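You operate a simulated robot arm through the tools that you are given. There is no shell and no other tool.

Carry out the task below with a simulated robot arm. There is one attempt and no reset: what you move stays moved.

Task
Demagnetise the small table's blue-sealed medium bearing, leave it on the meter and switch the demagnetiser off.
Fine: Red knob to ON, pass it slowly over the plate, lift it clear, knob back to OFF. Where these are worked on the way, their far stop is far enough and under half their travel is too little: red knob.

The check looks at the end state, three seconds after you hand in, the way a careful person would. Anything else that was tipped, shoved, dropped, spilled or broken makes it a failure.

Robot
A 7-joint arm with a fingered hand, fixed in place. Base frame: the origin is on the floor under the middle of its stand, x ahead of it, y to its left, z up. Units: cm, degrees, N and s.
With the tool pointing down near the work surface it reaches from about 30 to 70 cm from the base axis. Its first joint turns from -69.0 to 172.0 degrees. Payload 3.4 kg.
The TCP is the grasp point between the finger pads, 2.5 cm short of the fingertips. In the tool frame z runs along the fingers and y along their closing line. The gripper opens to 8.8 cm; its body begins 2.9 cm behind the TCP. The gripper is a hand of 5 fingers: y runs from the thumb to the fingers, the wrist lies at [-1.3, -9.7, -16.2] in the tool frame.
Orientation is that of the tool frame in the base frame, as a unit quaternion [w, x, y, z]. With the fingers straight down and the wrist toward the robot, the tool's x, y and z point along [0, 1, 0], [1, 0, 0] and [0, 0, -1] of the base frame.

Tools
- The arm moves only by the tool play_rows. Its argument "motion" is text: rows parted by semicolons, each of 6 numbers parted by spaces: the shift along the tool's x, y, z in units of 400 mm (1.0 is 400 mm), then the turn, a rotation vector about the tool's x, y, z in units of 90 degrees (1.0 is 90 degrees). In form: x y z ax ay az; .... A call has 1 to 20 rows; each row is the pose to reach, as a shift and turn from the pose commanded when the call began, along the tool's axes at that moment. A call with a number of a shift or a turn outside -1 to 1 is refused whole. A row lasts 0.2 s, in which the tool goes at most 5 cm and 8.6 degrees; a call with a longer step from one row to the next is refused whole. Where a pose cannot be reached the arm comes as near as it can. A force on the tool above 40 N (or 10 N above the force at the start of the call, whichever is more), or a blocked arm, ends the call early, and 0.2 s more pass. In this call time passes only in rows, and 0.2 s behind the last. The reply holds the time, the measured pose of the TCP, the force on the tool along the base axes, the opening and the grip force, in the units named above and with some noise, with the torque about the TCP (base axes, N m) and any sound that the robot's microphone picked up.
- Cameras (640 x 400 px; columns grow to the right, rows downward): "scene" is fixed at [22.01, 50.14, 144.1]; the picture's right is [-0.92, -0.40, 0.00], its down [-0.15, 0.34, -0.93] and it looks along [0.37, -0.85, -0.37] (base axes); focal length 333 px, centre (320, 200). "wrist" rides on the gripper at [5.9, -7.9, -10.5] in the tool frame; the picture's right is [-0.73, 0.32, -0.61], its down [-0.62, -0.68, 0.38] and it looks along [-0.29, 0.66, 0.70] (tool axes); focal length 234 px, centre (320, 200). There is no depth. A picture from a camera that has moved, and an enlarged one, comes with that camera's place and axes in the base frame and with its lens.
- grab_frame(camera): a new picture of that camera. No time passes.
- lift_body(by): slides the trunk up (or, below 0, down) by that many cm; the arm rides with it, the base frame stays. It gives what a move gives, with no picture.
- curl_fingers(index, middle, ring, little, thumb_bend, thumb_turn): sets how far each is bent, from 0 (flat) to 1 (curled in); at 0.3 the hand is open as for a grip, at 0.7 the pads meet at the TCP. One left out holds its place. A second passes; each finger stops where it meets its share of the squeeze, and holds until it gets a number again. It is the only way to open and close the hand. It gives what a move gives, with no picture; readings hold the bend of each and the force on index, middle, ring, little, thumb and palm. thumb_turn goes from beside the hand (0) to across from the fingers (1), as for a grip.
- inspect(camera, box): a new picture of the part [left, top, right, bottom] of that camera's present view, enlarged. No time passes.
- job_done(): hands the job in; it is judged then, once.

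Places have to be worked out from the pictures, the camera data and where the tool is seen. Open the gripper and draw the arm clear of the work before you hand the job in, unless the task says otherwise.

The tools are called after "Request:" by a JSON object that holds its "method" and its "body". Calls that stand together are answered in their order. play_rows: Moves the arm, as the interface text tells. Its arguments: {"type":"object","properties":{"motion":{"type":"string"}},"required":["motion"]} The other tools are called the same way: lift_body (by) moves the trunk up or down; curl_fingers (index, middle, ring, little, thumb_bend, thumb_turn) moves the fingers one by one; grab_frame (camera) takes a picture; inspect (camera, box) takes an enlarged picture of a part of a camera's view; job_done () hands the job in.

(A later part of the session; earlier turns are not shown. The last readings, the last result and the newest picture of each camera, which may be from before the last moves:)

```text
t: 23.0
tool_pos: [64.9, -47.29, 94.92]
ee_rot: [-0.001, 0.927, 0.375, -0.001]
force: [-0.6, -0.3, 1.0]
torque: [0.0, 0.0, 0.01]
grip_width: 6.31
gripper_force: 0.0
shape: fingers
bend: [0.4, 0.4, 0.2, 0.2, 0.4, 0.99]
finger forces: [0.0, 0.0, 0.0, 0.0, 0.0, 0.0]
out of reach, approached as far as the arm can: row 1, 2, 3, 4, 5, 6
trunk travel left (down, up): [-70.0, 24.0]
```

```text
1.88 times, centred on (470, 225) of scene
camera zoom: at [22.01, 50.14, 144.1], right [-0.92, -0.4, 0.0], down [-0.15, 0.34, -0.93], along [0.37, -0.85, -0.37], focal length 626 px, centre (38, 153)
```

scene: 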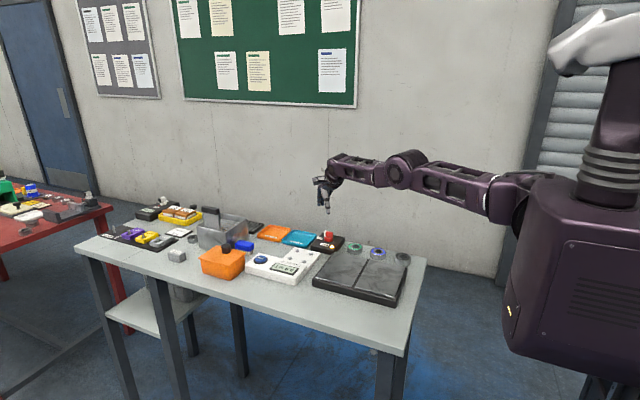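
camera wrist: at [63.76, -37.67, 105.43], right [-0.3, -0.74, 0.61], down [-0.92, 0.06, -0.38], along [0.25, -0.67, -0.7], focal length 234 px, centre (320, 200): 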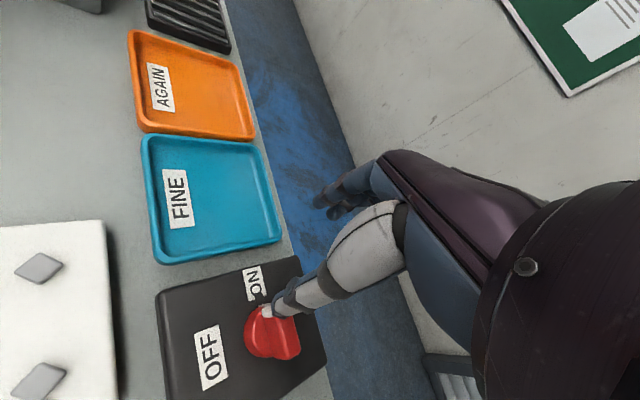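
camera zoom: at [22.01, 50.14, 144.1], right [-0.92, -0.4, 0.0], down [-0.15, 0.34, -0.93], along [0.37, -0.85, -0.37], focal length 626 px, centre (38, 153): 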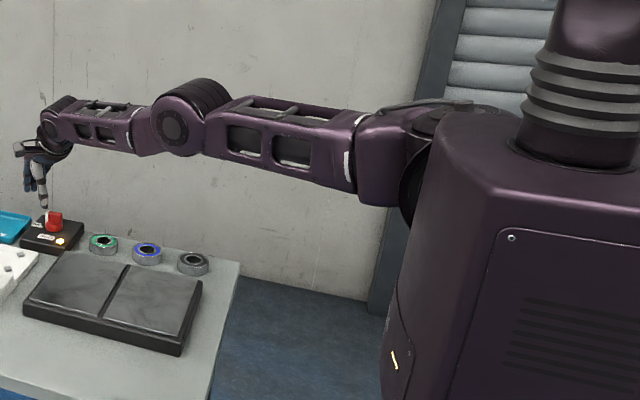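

The thumb tip hovers right by the paddle's white end, so I rise first, without any sideways motion.

Request:
{"method": "play_rows", "body": {"motion": "0 0 -0.025 0 0 0; 0 0 -0.05 0 0 0; 0 0 -0.075 0 0 0; 0 0 -0.1 0 0 0"}}

```text
t: 24.0
tool_pos: [65.22, -47.75, 98.87]
ee_rot: [-0.001, 0.927, 0.375, -0.001]
force: [0.5, 1.0, -0.3]
torque: [0.03, 0.02, -0.02]
grip_width: 6.28
gripper_force: 0.0
shape: fingers
bend: [0.4, 0.4, 0.2, 0.2, 0.4, 0.99]
finger forces: [0.0, 0.0, 0.1, 0.0, 0.0, 0.0]
out of reach, approached as far as the arm can: row 2, 3, 4
trunk travel left (down, up): [-70.0, 24.0]
```

Now clear. I tilt the hand so the fingers point a bit outward, which brings the wrist toward the robot and should bend the elbow again.

Request:
{"method": "play_rows", "body": {"motion": "0 0 0 -0.07 0 0; 0 0 0 -0.14 0 0; 0 0 0 -0.21 0 0; 0 0 0 -0.28 0 0; 0 -0.03 0 -0.33 0 0; 0 -0.06 0 -0.33 0 0"}}

```text
t: 25.4
tool_pos: [69.96, -49.21, 97.36]
ee_rot: [0.237, 0.896, 0.362, 0.097]
force: [-0.3, -0.6, 0.3]
torque: [0.0, -0.01, 0.0]
grip_width: 6.29
gripper_force: 0.0
shape: fingers
bend: [0.4, 0.4, 0.2, 0.2, 0.4, 0.99]
finger forces: [0.0, 0.0, 0.0, 0.0, 0.0, 0.0]
out of reach, approached as far as the arm can: row 1, 2, 3, 4, 5, 6
trunk travel left (down, up): [-70.0, 24.0]
```

The wrist stays on a sphere of ~51 cm about the shoulder: the elbow is locked straight. I raise the trunk 15 cm for free space, then push the hand outward and sweep down and inward so the elbow bends the right way again.

Request:
{"method": "lift_body", "body": {"by": 15}}

Request:
{"method": "play_rows", "body": {"motion": "0 0.065 0.037 0 0 0; 0 0.1085 0.062 0 0 0; 0 0.0775 0.116 0 0 0; 0 0.025 0.158 0 0 0; 0 -0.049 0.1875 0 0 0; 0 -0.124 0.217 0 0 0; 0 -0.201 0.2015 0 0 0; 0 -0.2665 0.1645 0 0 0; 0 -0.3315 0.127 0 0 0; 0 -0.397 0.09 0 0 0"}}

```text
t: 27.1
tool_pos: [69.95, -49.07, 112.45]
ee_rot: [0.238, 0.897, 0.361, 0.095]
force: [0.3, -0.5, -0.6]
torque: [-0.01, -0.07, -0.02]
grip_width: 6.35
gripper_force: 0.1
shape: fingers
bend: [0.4, 0.4, 0.2, 0.2, 0.4, 0.99]
finger forces: [0.1, 0.0, 0.1, 0.0, 0.0, 0.1]
trunk travel left (down, up): [-85.0, 9.0]
```

```text
t: 29.4
tool_pos: [66.57, -41.74, 98.65]
ee_rot: [0.238, 0.896, 0.362, 0.097]
force: [0.6, 0.1, -0.5]
torque: [0.05, 0.01, 0.0]
grip_width: 6.32
gripper_force: 0.1
shape: fingers
bend: [0.4, 0.4, 0.2, 0.2, 0.4, 0.99]
finger forces: [0.1, 0.1, 0.0, 0.0, 0.1, 0.0]
out of reach, approached as far as the arm can: row 1, 2, 3, 4, 5, 6, 7, 8, 9, 10
trunk travel left (down, up): [-85.0, 9.0]
```

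Still on the sphere. I look closely at the elbow to see which way it can bend.

Request:
{"method": "inspect", "body": {"camera": "scene", "box": [300, 60, 560, 250]}}

Request:
{"method": "grab_frame", "body": {"camera": "wrist"}}

```text
2.11 times, centred on (430, 155) of scene
camera zoom: at [22.01, 50.14, 144.1], right [-0.92, -0.4, 0.0], down [-0.15, 0.34, -0.93], along [0.37, -0.85, -0.37], focal length 700 px, centre (88, 295)
```

zoom: 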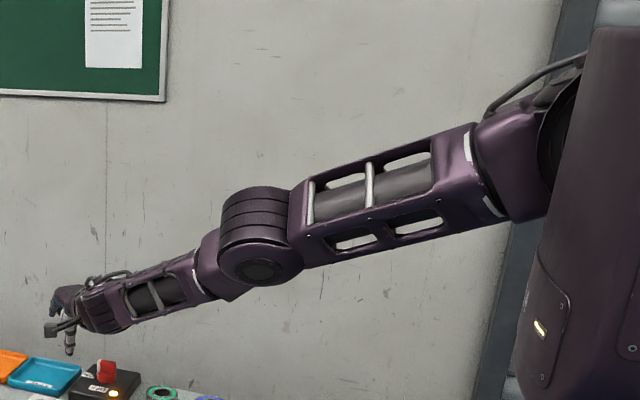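

```text
taken
camera wrist: at [62.5, -29.14, 103.7], right [-0.54, -0.49, 0.69], down [-0.73, -0.14, -0.67], along [0.43, -0.86, -0.28], focal length 234 px, centre (320, 200)
```

wrist: 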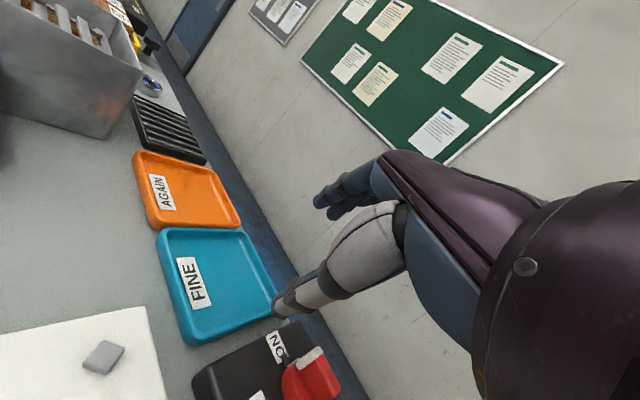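

The elbow drum's axis now points toward the camera and downward, so bending should carry the wrist toward −y and down. I raise the trunk by 8 cm for clearance and sweep the hand that way, then inward.

Request:
{"method": "lift_body", "body": {"by": 8}}

Request:
{"method": "play_rows", "body": {"motion": "-0.058 -0.008 0.025 0 0 0; -0.122 -0.022 0.040 0 0 0; -0.186 -0.035 0.0555 0 0 0; -0.256 -0.053 0.061 0 0 0; -0.322 -0.075 0.050 0 0 0; -0.3595 -0.1035 -0.008 0 0 0; -0.397 -0.132 -0.0665 0 0 0"}}

```text
t: 30.5
tool_pos: [66.53, -42.06, 106.6]
ee_rot: [0.237, 0.896, 0.363, 0.097]
force: [0.0, -0.7, 0.1]
torque: [0.01, 0.01, 0.03]
grip_width: 6.33
gripper_force: 0.1
shape: fingers
bend: [0.4, 0.4, 0.2, 0.2, 0.4, 0.99]
finger forces: [0.0, 0.1, 0.1, 0.0, 0.0, 0.0]
trunk travel left (down, up): [-93.0, 1.0]
```

```text
t: 32.1
tool_pos: [57.15, -52.49, 100.83]
ee_rot: [0.237, 0.896, 0.362, 0.097]
force: [-0.3, 0.1, 0.1]
torque: [-0.05, 0.03, -0.01]
grip_width: 6.34
gripper_force: 0.1
shape: fingers
bend: [0.4, 0.4, 0.2, 0.2, 0.4, 0.99]
finger forces: [0.0, 0.0, 0.1, 0.1, 0.1, 0.1]
out of reach, approached as far as the arm can: row 2, 3, 4, 5, 6, 7
trunk travel left (down, up): [-93.0, 1.0]
```

Still stretched. I check the elbow once more, then try the opposite bending direction.

Request:
{"method": "inspect", "body": {"camera": "scene", "box": [320, 30, 580, 220]}}

```text
2.11 times, centred on (450, 125) of scene
camera zoom: at [22.01, 50.14, 144.1], right [-0.92, -0.4, 0.0], down [-0.15, 0.34, -0.93], along [0.37, -0.85, -0.37], focal length 700 px, centre (46, 358)
```

zoom: 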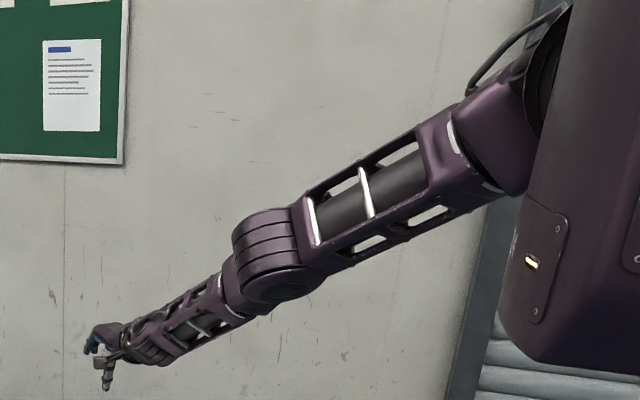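

The forearm looks very slightly over-bent toward the −y/down side, so true bending is probably the other way (+x, +y, up). I sweep in that direction and upward/inward – all in free air.

Request:
{"method": "play_rows", "body": {"motion": "0.067 0.006 -0.0325 0 0 0; 0.132 0.007 -0.0765 0 0 0; 0.1935 0.004 -0.132 0 0 0; 0.2525 -0.004 -0.1985 0 0 0; 0.282 -0.024 -0.281 0 0 0; 0.2655 -0.0505 -0.349 0 0 0; 0.2485 -0.077 -0.417 0 0 0"}}

```text
t: 33.7
tool_pos: [67.31, -40.45, 107.1]
ee_rot: [0.238, 0.896, 0.363, 0.095]
force: [0.0, 0.9, -0.5]
torque: [-0.01, 0.01, 0.01]
grip_width: 6.34
gripper_force: 0.0
shape: fingers
bend: [0.4, 0.4, 0.2, 0.2, 0.4, 0.99]
finger forces: [0.0, 0.0, 0.0, 0.1, 0.0, 0.0]
out of reach, approached as far as the arm can: row 1, 2, 3, 4, 5, 6, 7
trunk travel left (down, up): [-93.0, 1.0]
```

Bending in either direction is blocked, so a wrist joint limit is the likelier culprit. I turn the hand's yaw back toward the original orientation (about the vertical), in free air, and see whether the poses become reachable.

Request:
{"method": "play_rows", "body": {"motion": "0 0 0 0 0.042 -0.074; 0 0 0 0 0.084 -0.148; 0 0 0 0 0.126 -0.222; 0 0 0 0 0.168 -0.296; 0 0 0 0 0.21 -0.37; 0 0 0 0 0.253 -0.444"}}

```text
t: 35.1
tool_pos: [67.57, -40.12, 107.19]
ee_rot: [0.186, 0.74, 0.63, 0.147]
force: [-0.1, 0.1, 0.8]
torque: [-0.03, 0.03, 0.03]
grip_width: 6.33
gripper_force: 0.0
shape: fingers
bend: [0.4, 0.4, 0.2, 0.2, 0.4, 0.99]
finger forces: [0.0, 0.1, 0.0, 0.0, 0.0, 0.0]
out of reach, approached as far as the arm can: row 1, 2, 3, 4, 5, 6
trunk travel left (down, up): [-93.0, 1.0]
```

Position held and most of the yaw came back (now about −9°). Now I try pulling the hand inward toward the robot by 17 cm.

Request:
{"method": "play_rows", "body": {"motion": "-0.01 -0.055 -0.028 0 0 0; -0.02 -0.11 -0.056 0 0 0; -0.03 -0.165 -0.085 0 0 0; -0.04 -0.22 -0.113 0 0 0; -0.05 -0.275 -0.141 0 0 0; -0.06 -0.33 -0.169 0 0 0; -0.071 -0.385 -0.197 0 0 0"}}

```text
t: 36.7
tool_pos: [67.45, -40.22, 107.24]
ee_rot: [0.186, 0.741, 0.629, 0.148]
force: [0.0, 0.0, 0.4]
torque: [-0.01, -0.02, -0.01]
grip_width: 6.32
gripper_force: 0.1
shape: fingers
bend: [0.4, 0.4, 0.2, 0.2, 0.4, 0.99]
finger forces: [0.0, 0.0, 0.0, 0.0, 0.0, 0.0]
out of reach, approached as far as the arm can: row 1, 2, 3, 4, 5, 6, 7
trunk travel left (down, up): [-93.0, 1.0]
```

The arm did not move at all this time. I look at the whole arm again.

Request:
{"method": "grab_frame", "body": {"camera": "scene"}}

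Request:
{"method": "inspect", "body": {"camera": "scene", "box": [300, 100, 460, 220]}}

Request:
{"method": "grab_frame", "body": {"camera": "wrist"}}

```text
taken
```

scene: 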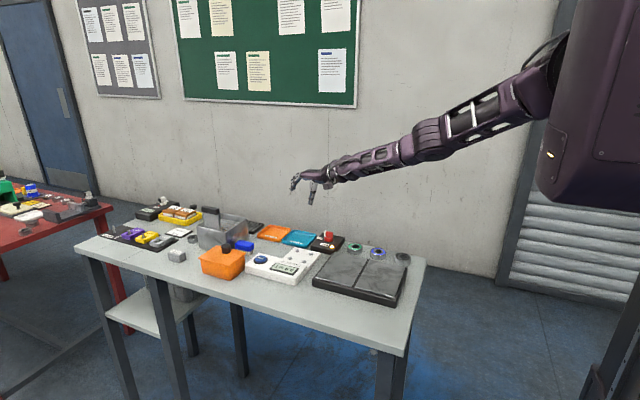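

```text
3.33 times, centred on (380, 160) of scene
camera zoom: at [22.01, 50.14, 144.1], right [-0.92, -0.4, 0.0], down [-0.15, 0.34, -0.93], along [0.37, -0.85, -0.37], focal length 1109 px, centre (120, 333)
```

zoom: 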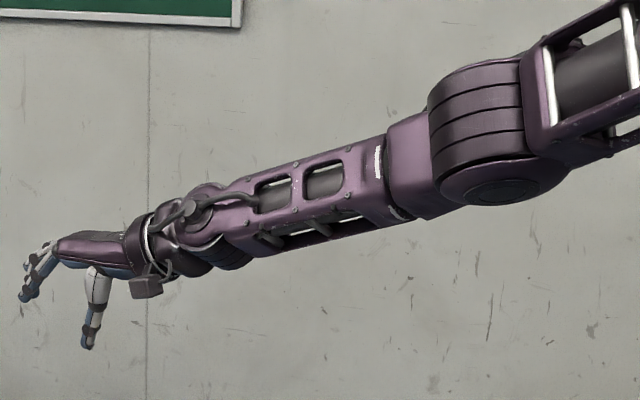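

```text
taken
camera wrist: at [56.86, -32.47, 112.69], right [-0.11, -0.71, 0.7], down [-0.53, -0.55, -0.65], along [0.84, -0.44, -0.31], focal length 234 px, centre (320, 200)
```

wrist: 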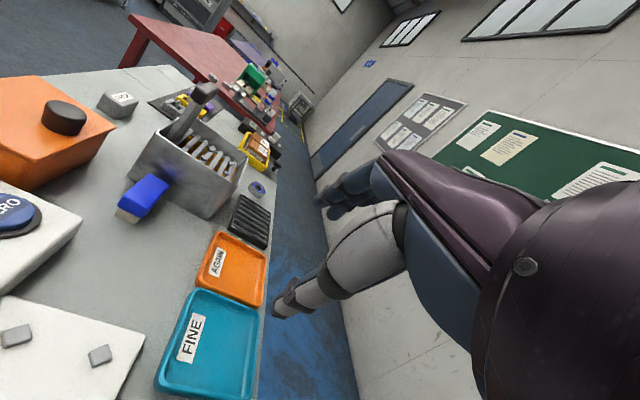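

The elbow is fully straight, so a quick inward step would need a big sudden elbow bend. I try a gentle, purely radial inward pull with tiny first increments.

Request:
{"method": "play_rows", "body": {"motion": "0.0005 -0.0014 -0.002 0 0 0; 0.001 -0.0028 -0.004 0 0 0; 0.0014 -0.0041 -0.006 0 0 0; 0.002 -0.006 -0.009 0 0 0; 0.0028 -0.008 -0.012 0 0 0; 0.0037 -0.011 -0.016 0 0 0; 0.0046 -0.0138 -0.0205 0 0 0; 0.006 -0.018 -0.0266 0 0 0; 0.0074 -0.022 -0.0327 0 0 0; 0.0092 -0.0275 -0.041 0 0 0; 0.0115 -0.034 -0.051 0 0 0; 0.0138 -0.041 -0.061 0 0 0; 0.0161 -0.048 -0.0716 0 0 0; 0.0184 -0.055 -0.082 0 0 0"}}

```text
t: 39.7
tool_pos: [64.09, -38.95, 109.24]
ee_rot: [0.187, 0.741, 0.628, 0.148]
force: [0.2, 0.2, -0.1]
torque: [0.01, 0.0, -0.01]
grip_width: 6.34
gripper_force: 0.1
shape: fingers
bend: [0.4, 0.4, 0.2, 0.2, 0.4, 0.99]
finger forces: [0.0, 0.1, 0.0, 0.0, 0.0, 0.0]
trunk travel left (down, up): [-93.0, 1.0]
```

That freed it: the hand moved 4 cm inward with no reach warnings. I continue inward in moderate steps.

Request:
{"method": "play_rows", "body": {"motion": "0.0046 -0.0138 -0.0205 0 0 0; 0.0092 -0.0275 -0.041 0 0 0; 0.0138 -0.041 -0.061 0 0 0; 0.0184 -0.055 -0.082 0 0 0; 0.023 -0.069 -0.102 0 0 0; 0.0276 -0.083 -0.123 0 0 0; 0.032 -0.096 -0.143 0 0 0; 0.037 -0.11 -0.164 0 0 0; 0.041 -0.124 -0.184 0 0 0; 0.046 -0.138 -0.205 0 0 0"}}

Request:
{"method": "grab_frame", "body": {"camera": "scene"}}

```text
t: 41.9
tool_pos: [55.72, -35.63, 113.87]
ee_rot: [0.187, 0.74, 0.629, 0.147]
force: [-0.3, 0.7, -0.2]
torque: [0.03, -0.02, -0.02]
grip_width: 6.3
gripper_force: 0.1
shape: fingers
bend: [0.4, 0.4, 0.2, 0.2, 0.4, 0.99]
finger forces: [0.0, 0.1, 0.0, 0.1, 0.0, 0.1]
trunk travel left (down, up): [-93.0, 1.0]
```

```text
taken
```

scene: 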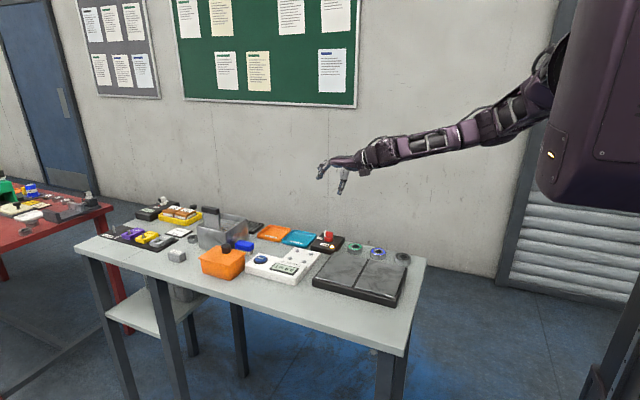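

The elbow is bent again. I now straighten the tool to vertical (+27.4° about tool x) while rising 12 cm, before lowering the trunk.

Request:
{"method": "play_rows", "body": {"motion": "-0.001 0.023 -0.0445 0.06 0 0; -0.0017 0.046 -0.089 0.12 0 0; -0.0025 0.069 -0.1335 0.18 0 0; -0.0033 0.092 -0.178 0.24 0 0; -0.004 0.115 -0.2225 0.304 0 0; -0.005 0.138 -0.267 0.304 0 0"}}

```text
t: 43.3
tool_pos: [55.79, -35.45, 125.91]
ee_rot: [0.005, 0.763, 0.646, -0.005]
force: [-0.3, -0.6, 0.0]
torque: [-0.04, 0.0, -0.01]
grip_width: 6.32
gripper_force: 0.0
shape: fingers
bend: [0.4, 0.4, 0.2, 0.2, 0.4, 0.99]
finger forces: [0.1, 0.1, 0.0, 0.0, 0.0, 0.1]
trunk travel left (down, up): [-93.0, 1.0]
```

Tool is vertical again at yaw −9.5°. I move to above the blue bearing region while turning to yaw −45°.

Request:
{"method": "play_rows", "body": {"motion": "-0.035 -0.046 0 0 0 0.065; -0.07 -0.092 0 0 0 0.13; -0.105 -0.138 0 0 0 0.195; -0.14 -0.184 0 0 0 0.26; -0.176 -0.23 0 0 0 0.325; -0.211 -0.2765 0 0 0 0.394"}}

Request:
{"method": "lift_body", "body": {"by": -26}}

Request:
{"method": "grab_frame", "body": {"camera": "scene"}}

Request:
{"method": "grab_frame", "body": {"camera": "wrist"}}

```text
t: 44.7
tool_pos: [43.27, -42.05, 126.04]
ee_rot: [0.007, 0.924, 0.382, -0.002]
force: [0.1, 0.0, -0.2]
torque: [0.0, -0.02, 0.01]
grip_width: 6.33
gripper_force: 0.0
shape: fingers
bend: [0.4, 0.4, 0.2, 0.2, 0.4, 0.99]
finger forces: [0.0, 0.0, 0.1, 0.1, 0.0, 0.0]
trunk travel left (down, up): [-93.0, 1.0]
```

```text
t: 47.4
tool_pos: [43.45, -41.98, 99.96]
ee_rot: [0.006, 0.924, 0.382, -0.003]
force: [0.1, 0.0, 0.2]
torque: [-0.04, 0.01, 0.03]
grip_width: 6.31
gripper_force: 0.0
shape: fingers
bend: [0.4, 0.4, 0.2, 0.2, 0.4, 0.99]
finger forces: [0.0, 0.0, 0.0, 0.1, 0.0, 0.0]
trunk travel left (down, up): [-67.0, 27.0]
```

```text
taken
```

scene: 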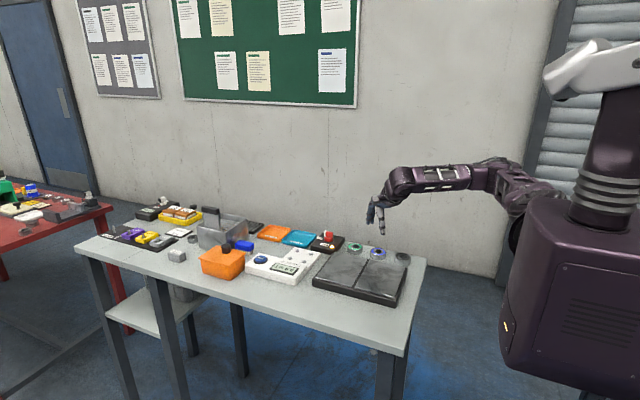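

```text
taken
camera wrist: at [42.1, -32.18, 110.26], right [-0.29, -0.73, 0.62], down [-0.92, 0.04, -0.38], along [0.26, -0.68, -0.69], focal length 234 px, centre (320, 200)
```

wrist: 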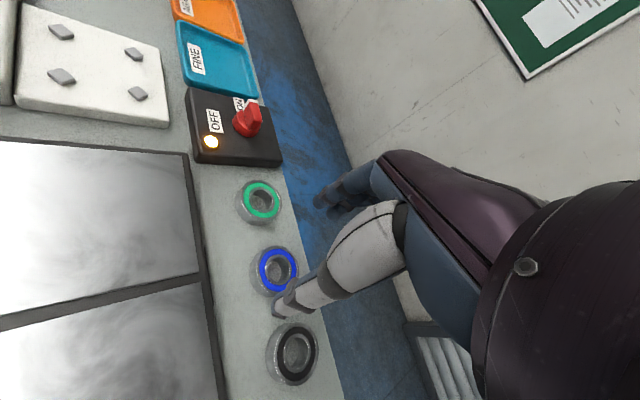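

All is well and the lamp still lit. I enlarge the bearing area to refine the position relative to this camera pose.

Request:
{"method": "inspect", "body": {"camera": "wrist", "box": [210, 160, 370, 400]}}

Request:
{"method": "inspect", "body": {"camera": "scene", "box": [340, 180, 430, 280]}}

```text
1.67 times, centred on (290, 280) of wrist
camera zoom: at [42.1, -32.18, 110.26], right [-0.29, -0.73, 0.62], down [-0.92, 0.04, -0.38], along [0.26, -0.68, -0.69], focal length 390 px, centre (370, 67)
```

zoom: 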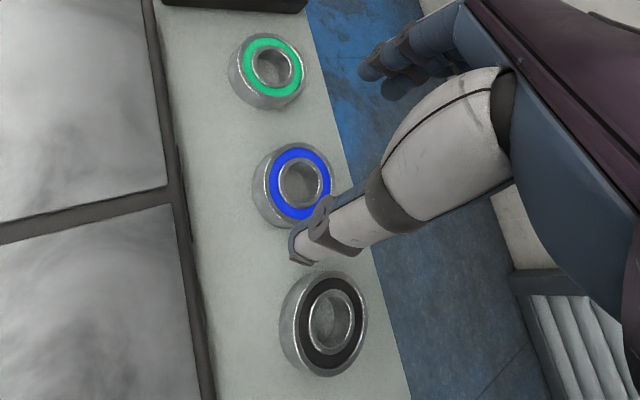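

```text
4.00 times, centred on (385, 230) of scene
camera zoom: at [22.01, 50.14, 144.1], right [-0.92, -0.4, 0.0], down [-0.15, 0.34, -0.93], along [0.37, -0.85, -0.37], focal length 1330 px, centre (60, 80)
```

zoom: 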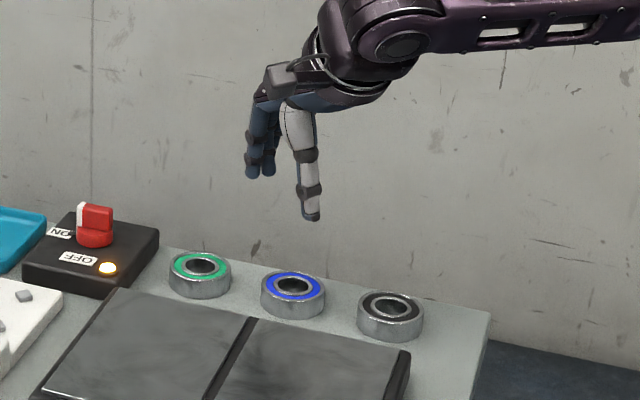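

The blue bearing is at (43.0, -45.6). Thumb tip hangs ~3.2 cm and fingertips ~1.9 cm below the TCP, so I tilt the hand ~8° to level them, open a bit more, and come to a pre-grasp position above the bearing.

Request:
{"method": "curl_fingers", "body": {"index": 0.35, "middle": 0.35, "ring": 0.15, "little": 0.15, "thumb_bend": 0.35}}

Request:
{"method": "play_rows", "body": {"motion": "-0.015 0.016 0.025 0.022 0 0; -0.03 0.032 0.05 0.045 0 0; -0.045 0.048 0.075 0.067 0 0; -0.0605 0.064 0.1 0.09 0 0"}}

Request:
{"method": "inspect", "body": {"camera": "scene", "box": [345, 200, 415, 280]}}

Request:
{"method": "inspect", "body": {"camera": "wrist", "box": [210, 120, 410, 360]}}

```text
t: 48.4
tool_pos: [43.44, -42.07, 100.08]
ee_rot: [0.007, 0.924, 0.383, -0.002]
force: [0.3, -1.2, 0.1]
torque: [-0.01, 0.01, 0.01]
grip_width: 7.38
gripper_force: 0.1
shape: fingers
bend: [0.35, 0.35, 0.15, 0.15, 0.35, 0.98]
finger forces: [0.0, 0.0, 0.0, 0.1, 0.1, 0.0]
trunk travel left (down, up): [-67.0, 27.0]
```

```text
t: 49.4
tool_pos: [43.54, -45.67, 96.09]
ee_rot: [-0.059, 0.922, 0.382, -0.03]
force: [0.3, -0.4, -0.3]
torque: [0.01, 0.02, 0.03]
grip_width: 7.4
gripper_force: 0.2
shape: fingers
bend: [0.35, 0.35, 0.15, 0.15, 0.35, 0.98]
finger forces: [0.0, 0.0, 0.1, 0.0, 0.0, 0.0]
trunk travel left (down, up): [-67.0, 27.0]
```

```text
5.00 times, centred on (380, 240) of scene
camera zoom: at [22.01, 50.14, 144.1], right [-0.92, -0.4, 0.0], down [-0.15, 0.34, -0.93], along [0.37, -0.85, -0.37], focal length 1663 px, centre (20, 0)
```

zoom: 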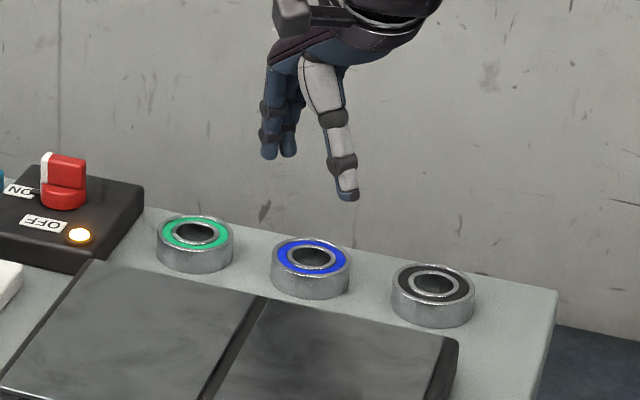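

```text
1.67 times, centred on (310, 240) of wrist
camera zoom: at [43.33, -36.96, 107.32], right [-0.23, -0.79, 0.57], down [-0.96, 0.07, -0.28], along [0.19, -0.61, -0.77], focal length 390 px, centre (337, 133)
```

zoom: 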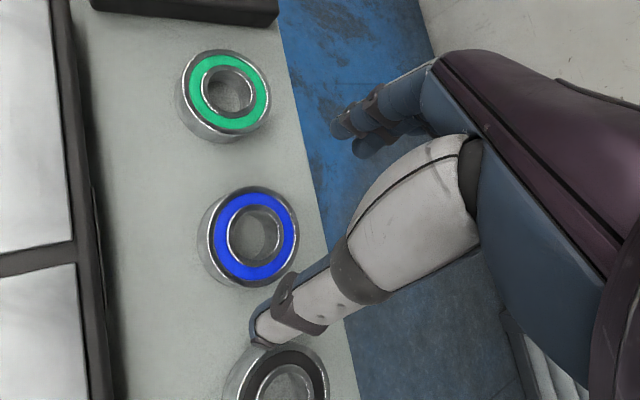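

Looking at finger positions, the bearing should sit centred at tool x≈0, so I shift slightly (−0.3 along tool x) and descend 5 cm, slowly, for a check.

Request:
{"method": "play_rows", "body": {"motion": "-0.002 0.0044 0.031 0 0 0; -0.004 0.0088 0.062 0 0 0; -0.006 0.0132 0.093 0 0 0; -0.0075 0.0176 0.1238 0 0 0"}}

Request:
{"method": "inspect", "body": {"camera": "scene", "box": [345, 210, 415, 280]}}

Request:
{"method": "inspect", "body": {"camera": "wrist", "box": [210, 120, 410, 360]}}

```text
t: 50.4
tool_pos: [43.37, -46.0, 91.07]
ee_rot: [-0.058, 0.922, 0.382, -0.03]
force: [0.5, 0.8, -0.5]
torque: [-0.01, -0.01, -0.02]
grip_width: 7.38
gripper_force: 0.0
shape: fingers
bend: [0.35, 0.35, 0.15, 0.15, 0.35, 0.98]
finger forces: [0.1, 0.1, 0.0, 0.0, 0.1, 0.0]
trunk travel left (down, up): [-67.0, 27.0]
```

```text
5.71 times, centred on (380, 245) of scene
camera zoom: at [22.01, 50.14, 144.1], right [-0.92, -0.4, 0.0], down [-0.15, 0.34, -0.93], along [0.37, -0.85, -0.37], focal length 1900 px, centre (-23, -57)
```

zoom: 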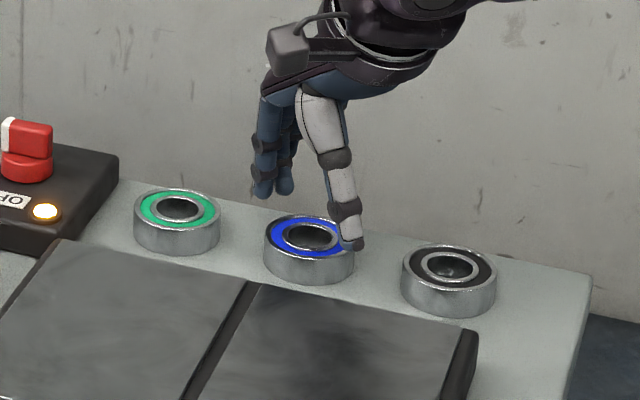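

```text
1.67 times, centred on (310, 240) of wrist
camera zoom: at [43.07, -37.19, 102.36], right [-0.23, -0.79, 0.57], down [-0.96, 0.07, -0.28], along [0.19, -0.61, -0.77], focal length 390 px, centre (337, 133)
```

zoom: 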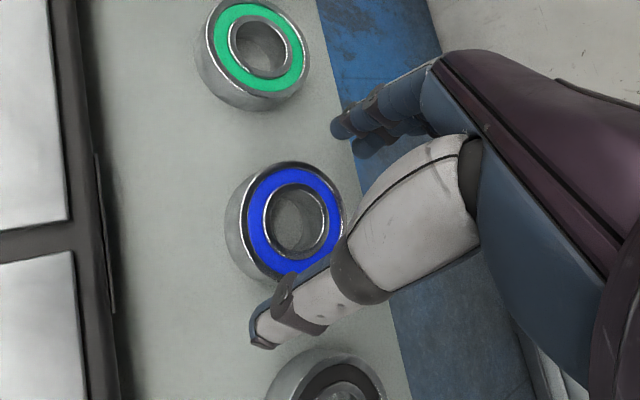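

Clear on both sides. I descend another 2.5 cm slowly to grasp height.

Request:
{"method": "play_rows", "body": {"motion": "0 0.0022 0.0155 0 0 0; 0 0.0044 0.031 0 0 0; 0 0.0066 0.0465 0 0 0; 0 0.0088 0.0619 0 0 0"}}

Request:
{"method": "inspect", "body": {"camera": "scene", "box": [345, 210, 415, 280]}}

Request:
{"method": "inspect", "body": {"camera": "wrist", "box": [210, 120, 410, 360]}}

```text
t: 51.4
tool_pos: [43.24, -45.82, 89.14]
ee_rot: [-0.054, 0.923, 0.381, -0.026]
force: [-0.7, -0.3, 20.9]
torque: [-0.75, -0.49, -0.03]
grip_width: 7.4
gripper_force: 9.4
shape: fingers
bend: [0.35, 0.32, 0.15, 0.15, 0.35, 0.98]
finger forces: [0.1, 19.7, 0.0, 0.0, 0.0, 0.0]
trunk travel left (down, up): [-67.0, 27.0]
```

```text
5.71 times, centred on (380, 245) of scene
camera zoom: at [22.01, 50.14, 144.1], right [-0.92, -0.4, 0.0], down [-0.15, 0.34, -0.93], along [0.37, -0.85, -0.37], focal length 1900 px, centre (-23, -57)
```

zoom: 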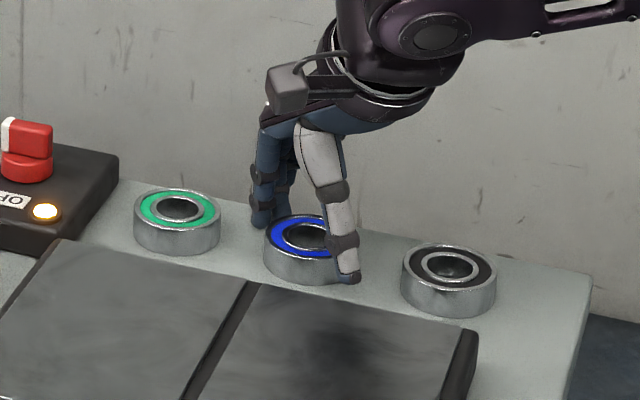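

```text
1.67 times, centred on (310, 240) of wrist
camera zoom: at [42.95, -37.05, 100.3], right [-0.23, -0.79, 0.57], down [-0.95, 0.07, -0.29], along [0.19, -0.61, -0.77], focal length 390 px, centre (337, 133)
```

zoom: 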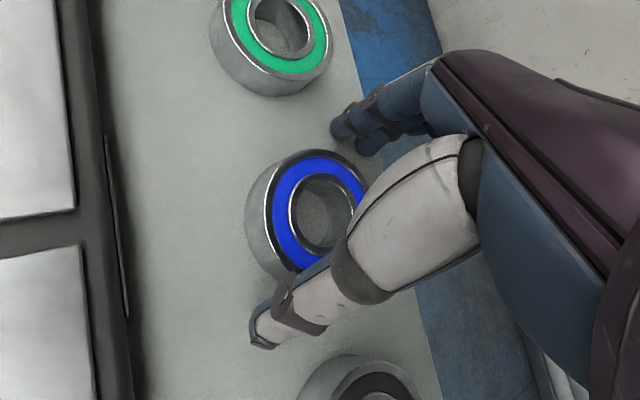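

The middle finger touched the table (force 21 N at about (45.6, -49.4)); it is longer than the index, so my tilt is counterproductive. I back up 2.5 cm and undo the tilt.

Request:
{"method": "play_rows", "body": {"motion": "0 -0.0044 -0.031 0 0 0; 0 -0.0088 -0.0619 0 0 0; 0 -0.0088 -0.0619 -0.045 0 0; 0 -0.0088 -0.0619 -0.088 0 0"}}

```text
t: 52.4
tool_pos: [43.31, -45.95, 91.11]
ee_rot: [0.006, 0.924, 0.382, -0.003]
force: [0.8, -0.2, -0.1]
torque: [0.0, 0.02, -0.04]
grip_width: 7.36
gripper_force: 0.1
shape: fingers
bend: [0.35, 0.35, 0.15, 0.15, 0.35, 0.98]
finger forces: [0.1, 0.0, 0.1, 0.0, 0.0, 0.0]
trunk travel left (down, up): [-67.0, 27.0]
```

Tool is vertical again. I centre over the bearing (back 0.45 cm along tool y) and descend in small steps to z≈89.0.

Request:
{"method": "play_rows", "body": {"motion": "0 -0.011 0 0 0 0; 0 -0.0115 0.012 0 0 0; 0 -0.0115 0.024 0 0 0; 0 -0.0115 0.036 0 0 0; 0 -0.0115 0.047 0 0 0"}}

Request:
{"method": "inspect", "body": {"camera": "scene", "box": [345, 210, 415, 280]}}

Request:
{"method": "inspect", "body": {"camera": "wrist", "box": [210, 120, 410, 360]}}

```text
t: 53.6
tool_pos: [43.0, -45.64, 89.08]
ee_rot: [0.006, 0.924, 0.382, -0.003]
force: [0.1, 0.2, -0.2]
torque: [0.02, 0.02, -0.03]
grip_width: 7.38
gripper_force: 0.1
shape: fingers
bend: [0.35, 0.35, 0.15, 0.15, 0.35, 0.98]
finger forces: [0.0, 0.0, 0.1, 0.0, 0.0, 0.0]
trunk travel left (down, up): [-67.0, 27.0]
```

```text
5.71 times, centred on (380, 245) of scene
camera zoom: at [22.01, 50.14, 144.1], right [-0.92, -0.4, 0.0], down [-0.15, 0.34, -0.93], along [0.37, -0.85, -0.37], focal length 1900 px, centre (-23, -57)
```

zoom: 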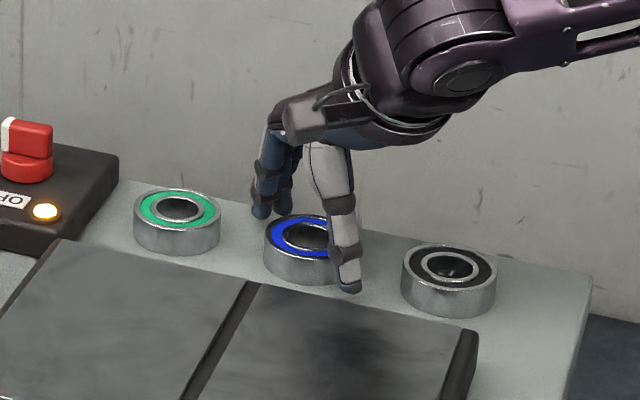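

```text
1.67 times, centred on (310, 240) of wrist
camera zoom: at [41.72, -35.8, 99.45], right [-0.28, -0.73, 0.62], down [-0.92, 0.04, -0.38], along [0.26, -0.68, -0.69], focal length 390 px, centre (337, 133)
```

zoom: 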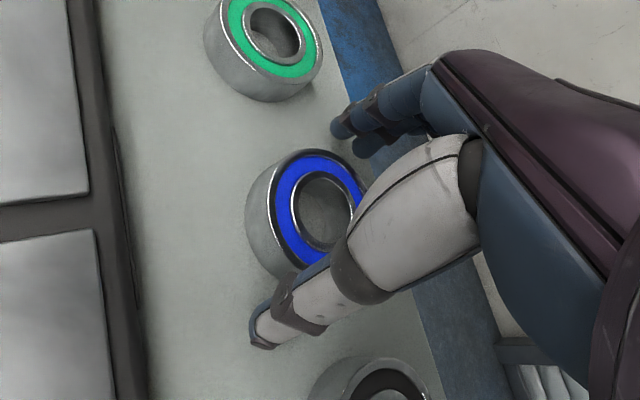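

No contact yet and alignment looks good. I lower 0.25 cm more and close gently on the bearing.

Request:
{"method": "play_rows", "body": {"motion": "0 0 0.006 0 0 0"}}

Request:
{"method": "curl_fingers", "body": {"index": 0.45, "middle": 0.45, "thumb_bend": 0.45}}

Request:
{"method": "inspect", "body": {"camera": "scene", "box": [345, 210, 415, 280]}}

Request:
{"method": "inspect", "body": {"camera": "wrist", "box": [210, 120, 410, 360]}}

```text
t: 54.0
tool_pos: [43.02, -45.49, 88.93]
ee_rot: [0.005, 0.924, 0.382, -0.003]
force: [0.1, 0.4, 0.7]
torque: [0.01, 0.01, 0.0]
grip_width: 7.41
gripper_force: 0.0
shape: fingers
bend: [0.35, 0.35, 0.15, 0.15, 0.35, 0.98]
finger forces: [0.1, 0.0, 0.0, 0.0, 0.0, 0.0]
trunk travel left (down, up): [-67.0, 27.0]
```

```text
t: 55.0
tool_pos: [42.95, -45.53, 88.85]
ee_rot: [0.005, 0.924, 0.383, -0.003]
force: [0.1, -0.2, -0.8]
torque: [0.01, -0.03, -0.03]
grip_width: 5.29
gripper_force: 0.0
shape: fingers
bend: [0.45, 0.45, 0.15, 0.15, 0.45, 0.99]
finger forces: [0.0, 0.1, 0.1, 0.0, 0.0, 0.0]
trunk travel left (down, up): [-67.0, 27.0]
```

```text
5.71 times, centred on (380, 245) of scene
camera zoom: at [22.01, 50.14, 144.1], right [-0.92, -0.4, 0.0], down [-0.15, 0.34, -0.93], along [0.37, -0.85, -0.37], focal length 1900 px, centre (-23, -57)
```

zoom: 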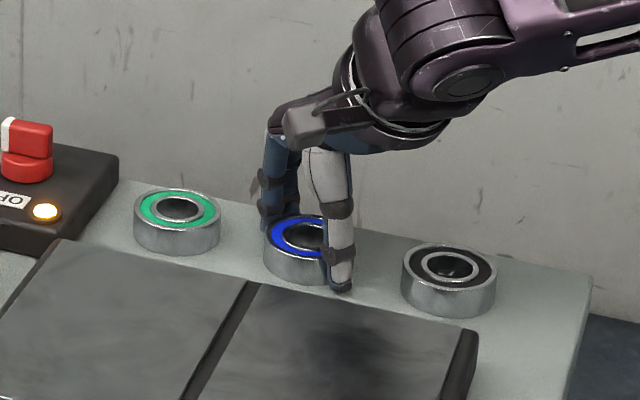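

```text
1.67 times, centred on (310, 240) of wrist
camera zoom: at [41.7, -35.76, 99.2], right [-0.28, -0.73, 0.62], down [-0.92, 0.04, -0.38], along [0.26, -0.68, -0.69], focal length 390 px, centre (337, 133)
```

zoom: 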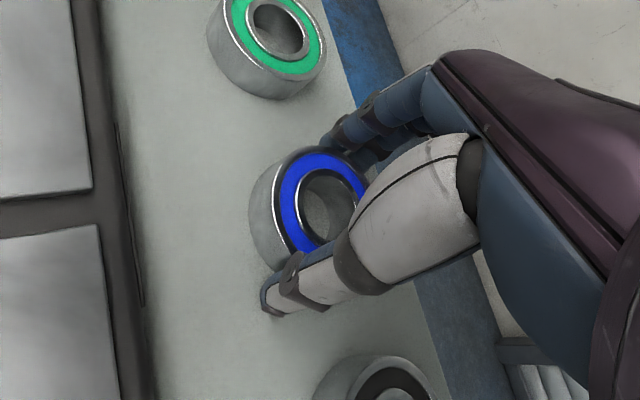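

Nearly touching but no force yet. I close a little further in small steps.

Request:
{"method": "curl_fingers", "body": {"index": 0.5, "middle": 0.5, "thumb_bend": 0.5}}

```text
t: 56.0
tool_pos: [43.04, -45.55, 88.95]
ee_rot: [0.005, 0.924, 0.383, -0.004]
force: [-0.1, 0.3, 0.2]
torque: [-0.04, -0.03, 0.03]
grip_width: 4.69
gripper_force: 1.8
shape: fingers
bend: [0.48, 0.49, 0.15, 0.15, 0.47, 1.0]
finger forces: [1.1, 1.0, 0.0, 0.1, 1.7, 0.1]
trunk travel left (down, up): [-67.0, 27.0]
```

Index, middle and thumb all touch evenly. I squeeze more firmly.

Request:
{"method": "curl_fingers", "body": {"index": 0.6, "middle": 0.6, "thumb_bend": 0.6}}

Request:
{"method": "inspect", "body": {"camera": "scene", "box": [345, 210, 415, 280]}}

Request:
{"method": "inspect", "body": {"camera": "wrist", "box": [210, 120, 410, 360]}}

```text
t: 57.0
tool_pos: [43.04, -45.52, 88.89]
ee_rot: [0.006, 0.924, 0.383, -0.004]
force: [0.7, -0.9, 3.4]
torque: [-0.15, -0.12, 0.01]
grip_width: 4.4
gripper_force: 11.6
shape: fingers
bend: [0.51, 0.53, 0.15, 0.15, 0.48, 1.0]
finger forces: [5.2, 8.6, 0.1, 0.0, 9.0, 0.0]
trunk travel left (down, up): [-67.0, 27.0]
```

```text
5.71 times, centred on (380, 245) of scene
camera zoom: at [22.01, 50.14, 144.1], right [-0.92, -0.4, 0.0], down [-0.15, 0.34, -0.93], along [0.37, -0.85, -0.37], focal length 1900 px, centre (-23, -57)
```

zoom: 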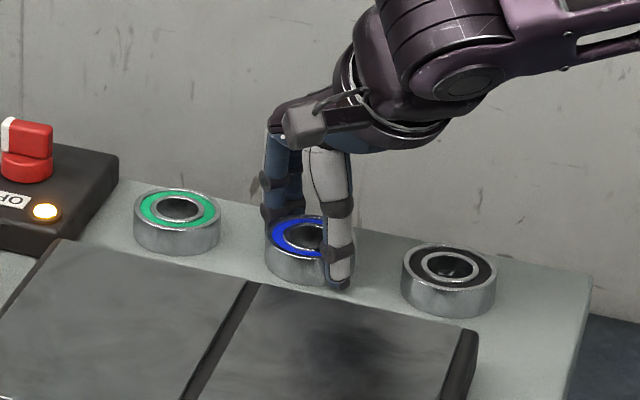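

```text
1.67 times, centred on (310, 240) of wrist
camera zoom: at [41.7, -35.76, 99.24], right [-0.28, -0.73, 0.62], down [-0.92, 0.04, -0.38], along [0.26, -0.68, -0.69], focal length 390 px, centre (337, 133)
```

zoom: 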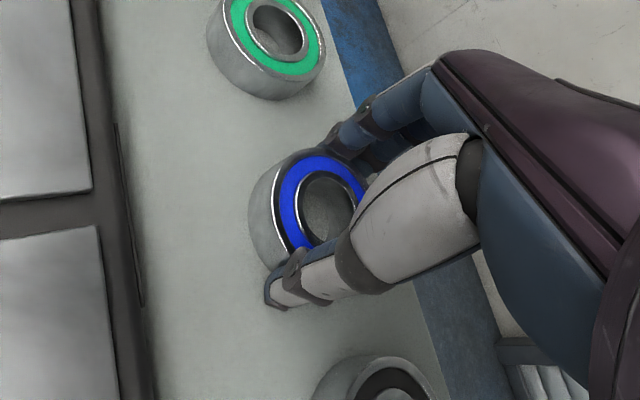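

The grip is firm (5, 9 and 9 N). I lift slowly by 2 cm and check that the bearing comes along level.

Request:
{"method": "play_rows", "body": {"motion": "0 0 -0.008 0 0 0; 0 0 -0.018 0 0 0; 0 0 -0.03 0 0 0; 0 0 -0.04 0 0 0; 0 0 -0.05 0 0 0"}}

Request:
{"method": "inspect", "body": {"camera": "scene", "box": [345, 210, 415, 280]}}

Request:
{"method": "inspect", "body": {"camera": "wrist", "box": [210, 120, 410, 360]}}

```text
t: 58.2
tool_pos: [42.97, -45.58, 90.99]
ee_rot: [0.005, 0.924, 0.382, -0.003]
force: [-0.1, -0.4, -1.7]
torque: [-0.06, 0.03, 0.01]
grip_width: 4.42
gripper_force: 9.6
shape: fingers
bend: [0.51, 0.53, 0.15, 0.15, 0.48, 1.0]
finger forces: [4.7, 4.8, 0.0, 0.1, 9.6, 0.0]
trunk travel left (down, up): [-67.0, 27.0]
```

```text
5.71 times, centred on (380, 245) of scene
camera zoom: at [22.01, 50.14, 144.1], right [-0.92, -0.4, 0.0], down [-0.15, 0.34, -0.93], along [0.37, -0.85, -0.37], focal length 1900 px, centre (-23, -57)
```

zoom: 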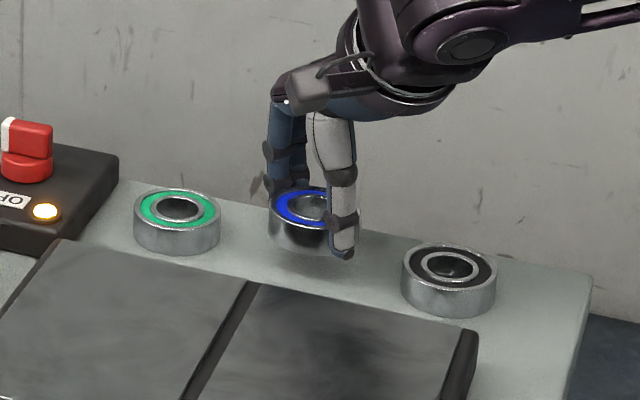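

```text
1.67 times, centred on (310, 240) of wrist
camera zoom: at [41.65, -35.79, 101.22], right [-0.28, -0.73, 0.62], down [-0.92, 0.04, -0.38], along [0.26, -0.68, -0.69], focal length 390 px, centre (337, 133)
```

zoom: 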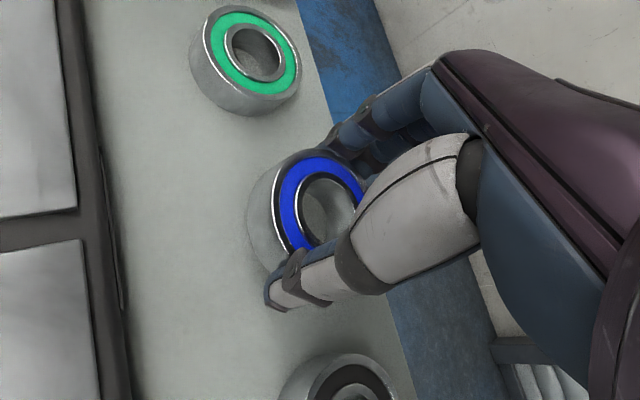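

The bearing is held level (bottom ≈ TCP − 3.5 cm). I rise to clear the plate (top ≈ 88.4) and then move slowly toward the plate's near end at about (36, -30).

Request:
{"method": "play_rows", "body": {"motion": "0 0 -0.025 0 0 0; 0 0 -0.05 0 0 0; 0 0 -0.075 0 0 0; 0 0 -0.1 0 0 0; 0 0 -0.125 0 0 0; 0 0 -0.14 0 0 0"}}

Request:
{"method": "play_rows", "body": {"motion": "0.0075 -0.02 0 0 0 0; 0.015 -0.04 0 0 0 0; 0.0227 -0.06 0 0 0 0; 0.0303 -0.08 0 0 0 0; 0.038 -0.1 0 0 0 0; 0.0455 -0.12 0 0 0 0; 0.053 -0.14 0 0 0 0; 0.0606 -0.16 0 0 0 0; 0.0682 -0.18 0 0 0 0; 0.0758 -0.2 0 0 0 0; 0.0833 -0.22 0 0 0 0; 0.091 -0.24 0 0 0 0; 0.0985 -0.26 0 0 0 0; 0.106 -0.28 0 0 0 0; 0.1137 -0.3 0 0 0 0; 0.1212 -0.32 0 0 0 0; 0.1288 -0.34 0 0 0 0; 0.1364 -0.36 0 0 0 0; 0.144 -0.38 0 0 0 0; 0.1515 -0.4 0 0 0 0"}}

Request:
{"method": "grab_frame", "body": {"camera": "scene"}}

Request:
{"method": "grab_frame", "body": {"camera": "wrist"}}

```text
t: 59.6
tool_pos: [43.03, -45.54, 96.54]
ee_rot: [0.005, 0.924, 0.383, -0.003]
force: [-1.2, 0.3, -1.1]
torque: [-0.01, 0.0, 0.02]
grip_width: 4.41
gripper_force: 9.6
shape: fingers
bend: [0.51, 0.53, 0.15, 0.15, 0.48, 1.0]
finger forces: [4.7, 4.8, 0.1, 0.1, 9.5, 0.1]
trunk travel left (down, up): [-67.0, 27.0]
```

```text
t: 63.8
tool_pos: [38.82, -31.34, 94.93]
ee_rot: [0.004, 0.924, 0.383, -0.004]
force: [-0.1, -0.7, -1.1]
torque: [0.03, 0.02, 0.0]
grip_width: 4.42
gripper_force: 9.5
shape: fingers
bend: [0.51, 0.54, 0.15, 0.15, 0.48, 1.0]
finger forces: [4.7, 4.7, 0.1, 0.1, 9.3, 0.0]
out of reach, approached as far as the arm can: row 9, 10, 11, 12, 13, 14, 15, 16, 17, 18, 19, 20
trunk travel left (down, up): [-67.0, 27.0]
```

```text
taken
```

scene: 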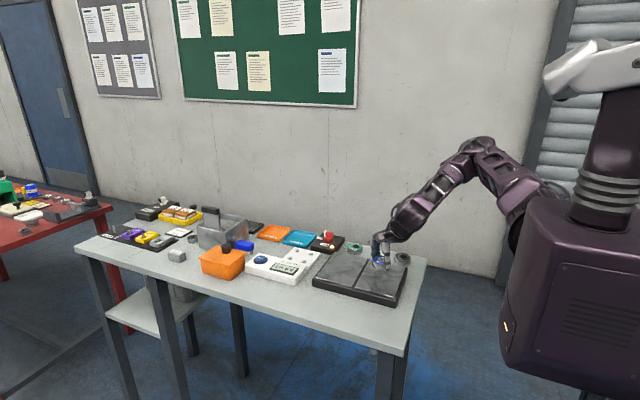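

```text
taken
camera wrist: at [37.55, -21.61, 105.15], right [-0.28, -0.74, 0.62], down [-0.92, 0.04, -0.38], along [0.26, -0.68, -0.69], focal length 234 px, centre (320, 200)
```

wrist: 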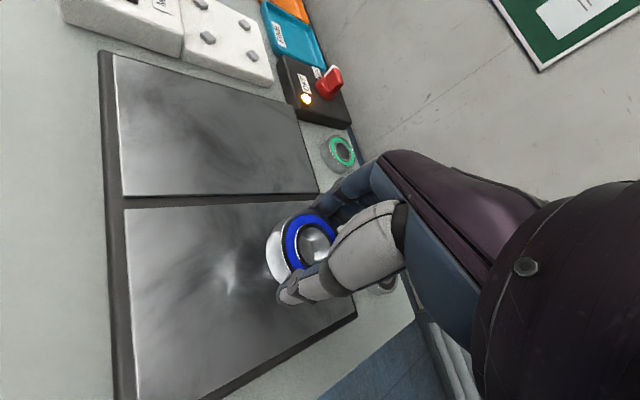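

The arm hit its inner reach limit (elbow fully bent), sagging slightly to z≈94.9; bearing is still well above the plate. I move back outward gently to about (46, -31, 95.5).

Request:
{"method": "play_rows", "body": {"motion": "0.003 0.003 -0.0005 0 0 0; 0.007 0.006 -0.001 0 0 0; 0.013 0.012 -0.002 0 0 0; 0.02 0.018 -0.003 0 0 0; 0.03 0.027 -0.004 0 0 0; 0.04 0.037 -0.005 0 0 0; 0.05 0.046 -0.006 0 0 0; 0.06 0.055 -0.007 0 0 0; 0.07 0.064 -0.008 0 0 0; 0.08 0.073 -0.009 0 0 0; 0.09 0.082 -0.01 0 0 0; 0.1 0.091 -0.011 0 0 0; 0.11 0.1 -0.012 0 0 0; 0.12 0.11 -0.013 0 0 0; 0.133 0.122 -0.015 0 0 0"}}

```text
t: 67.0
tool_pos: [46.1, -31.03, 95.5]
ee_rot: [0.005, 0.924, 0.383, -0.004]
force: [-0.4, 0.5, -1.7]
torque: [-0.03, -0.04, -0.03]
grip_width: 4.37
gripper_force: 9.5
shape: fingers
bend: [0.51, 0.54, 0.15, 0.15, 0.48, 1.0]
finger forces: [4.7, 4.8, 0.1, 0.1, 9.4, 0.0]
trunk travel left (down, up): [-67.0, 27.0]
```

Reachable again. To be able to pass over the whole plate I raise the trunk 8 cm (more room for the elbow), then come down slowly onto the plate's near part.

Request:
{"method": "lift_body", "body": {"by": 8}}

Request:
{"method": "play_rows", "body": {"motion": "-0.008 -0.008 0.02 0 0 0; -0.016 -0.017 0.04 0 0 0; -0.024 -0.026 0.06 0 0 0; -0.032 -0.035 0.08 0 0 0; -0.04 -0.044 0.1 0 0 0; -0.048 -0.053 0.12 0 0 0; -0.056 -0.062 0.14 0 0 0; -0.064 -0.071 0.16 0 0 0; -0.072 -0.08 0.18 0 0 0; -0.08 -0.089 0.2 0 0 0; -0.085 -0.097 0.215 0 0 0; -0.088 -0.105 0.23 0 0 0; -0.089 -0.112 0.24 0 0 0; -0.089 -0.118 0.25 0 0 0"}}

Request:
{"method": "inspect", "body": {"camera": "scene", "box": [310, 200, 430, 310]}}

Request:
{"method": "grab_frame", "body": {"camera": "wrist"}}

```text
t: 68.2
tool_pos: [46.19, -31.17, 103.5]
ee_rot: [0.005, 0.924, 0.383, -0.003]
force: [0.1, 0.7, -2.5]
torque: [-0.02, -0.01, -0.02]
grip_width: 4.42
gripper_force: 9.6
shape: fingers
bend: [0.51, 0.54, 0.15, 0.15, 0.48, 1.0]
finger forces: [4.7, 4.8, 0.1, 0.1, 9.5, 0.0]
trunk travel left (down, up): [-75.0, 19.0]
```

```text
t: 71.2
tool_pos: [40.19, -30.32, 93.54]
ee_rot: [0.006, 0.924, 0.383, -0.003]
force: [0.3, -0.3, -1.9]
torque: [-0.01, -0.05, 0.02]
grip_width: 4.4
gripper_force: 9.8
shape: fingers
bend: [0.51, 0.54, 0.15, 0.15, 0.48, 1.0]
finger forces: [4.7, 4.7, 0.0, 0.0, 9.4, 0.1]
trunk travel left (down, up): [-75.0, 19.0]
```

```text
3.64 times, centred on (370, 255) of scene
camera zoom: at [22.01, 50.14, 144.1], right [-0.92, -0.4, 0.0], down [-0.15, 0.34, -0.93], along [0.37, -0.85, -0.37], focal length 1209 px, centre (138, 0)
```

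zoom: 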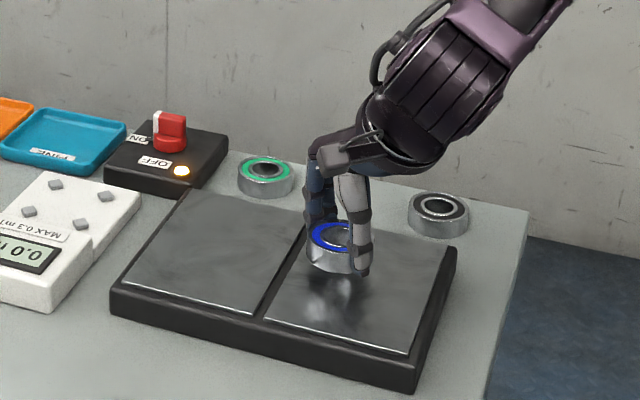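

```text
taken
camera wrist: at [38.88, -20.47, 103.8], right [-0.28, -0.73, 0.62], down [-0.92, 0.04, -0.38], along [0.26, -0.68, -0.69], focal length 234 px, centre (320, 200)
```

wrist: 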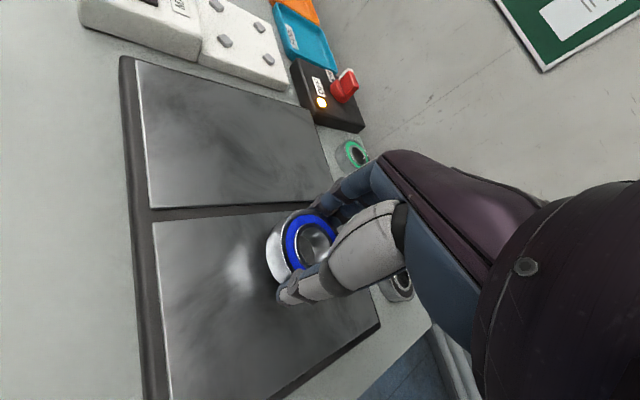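

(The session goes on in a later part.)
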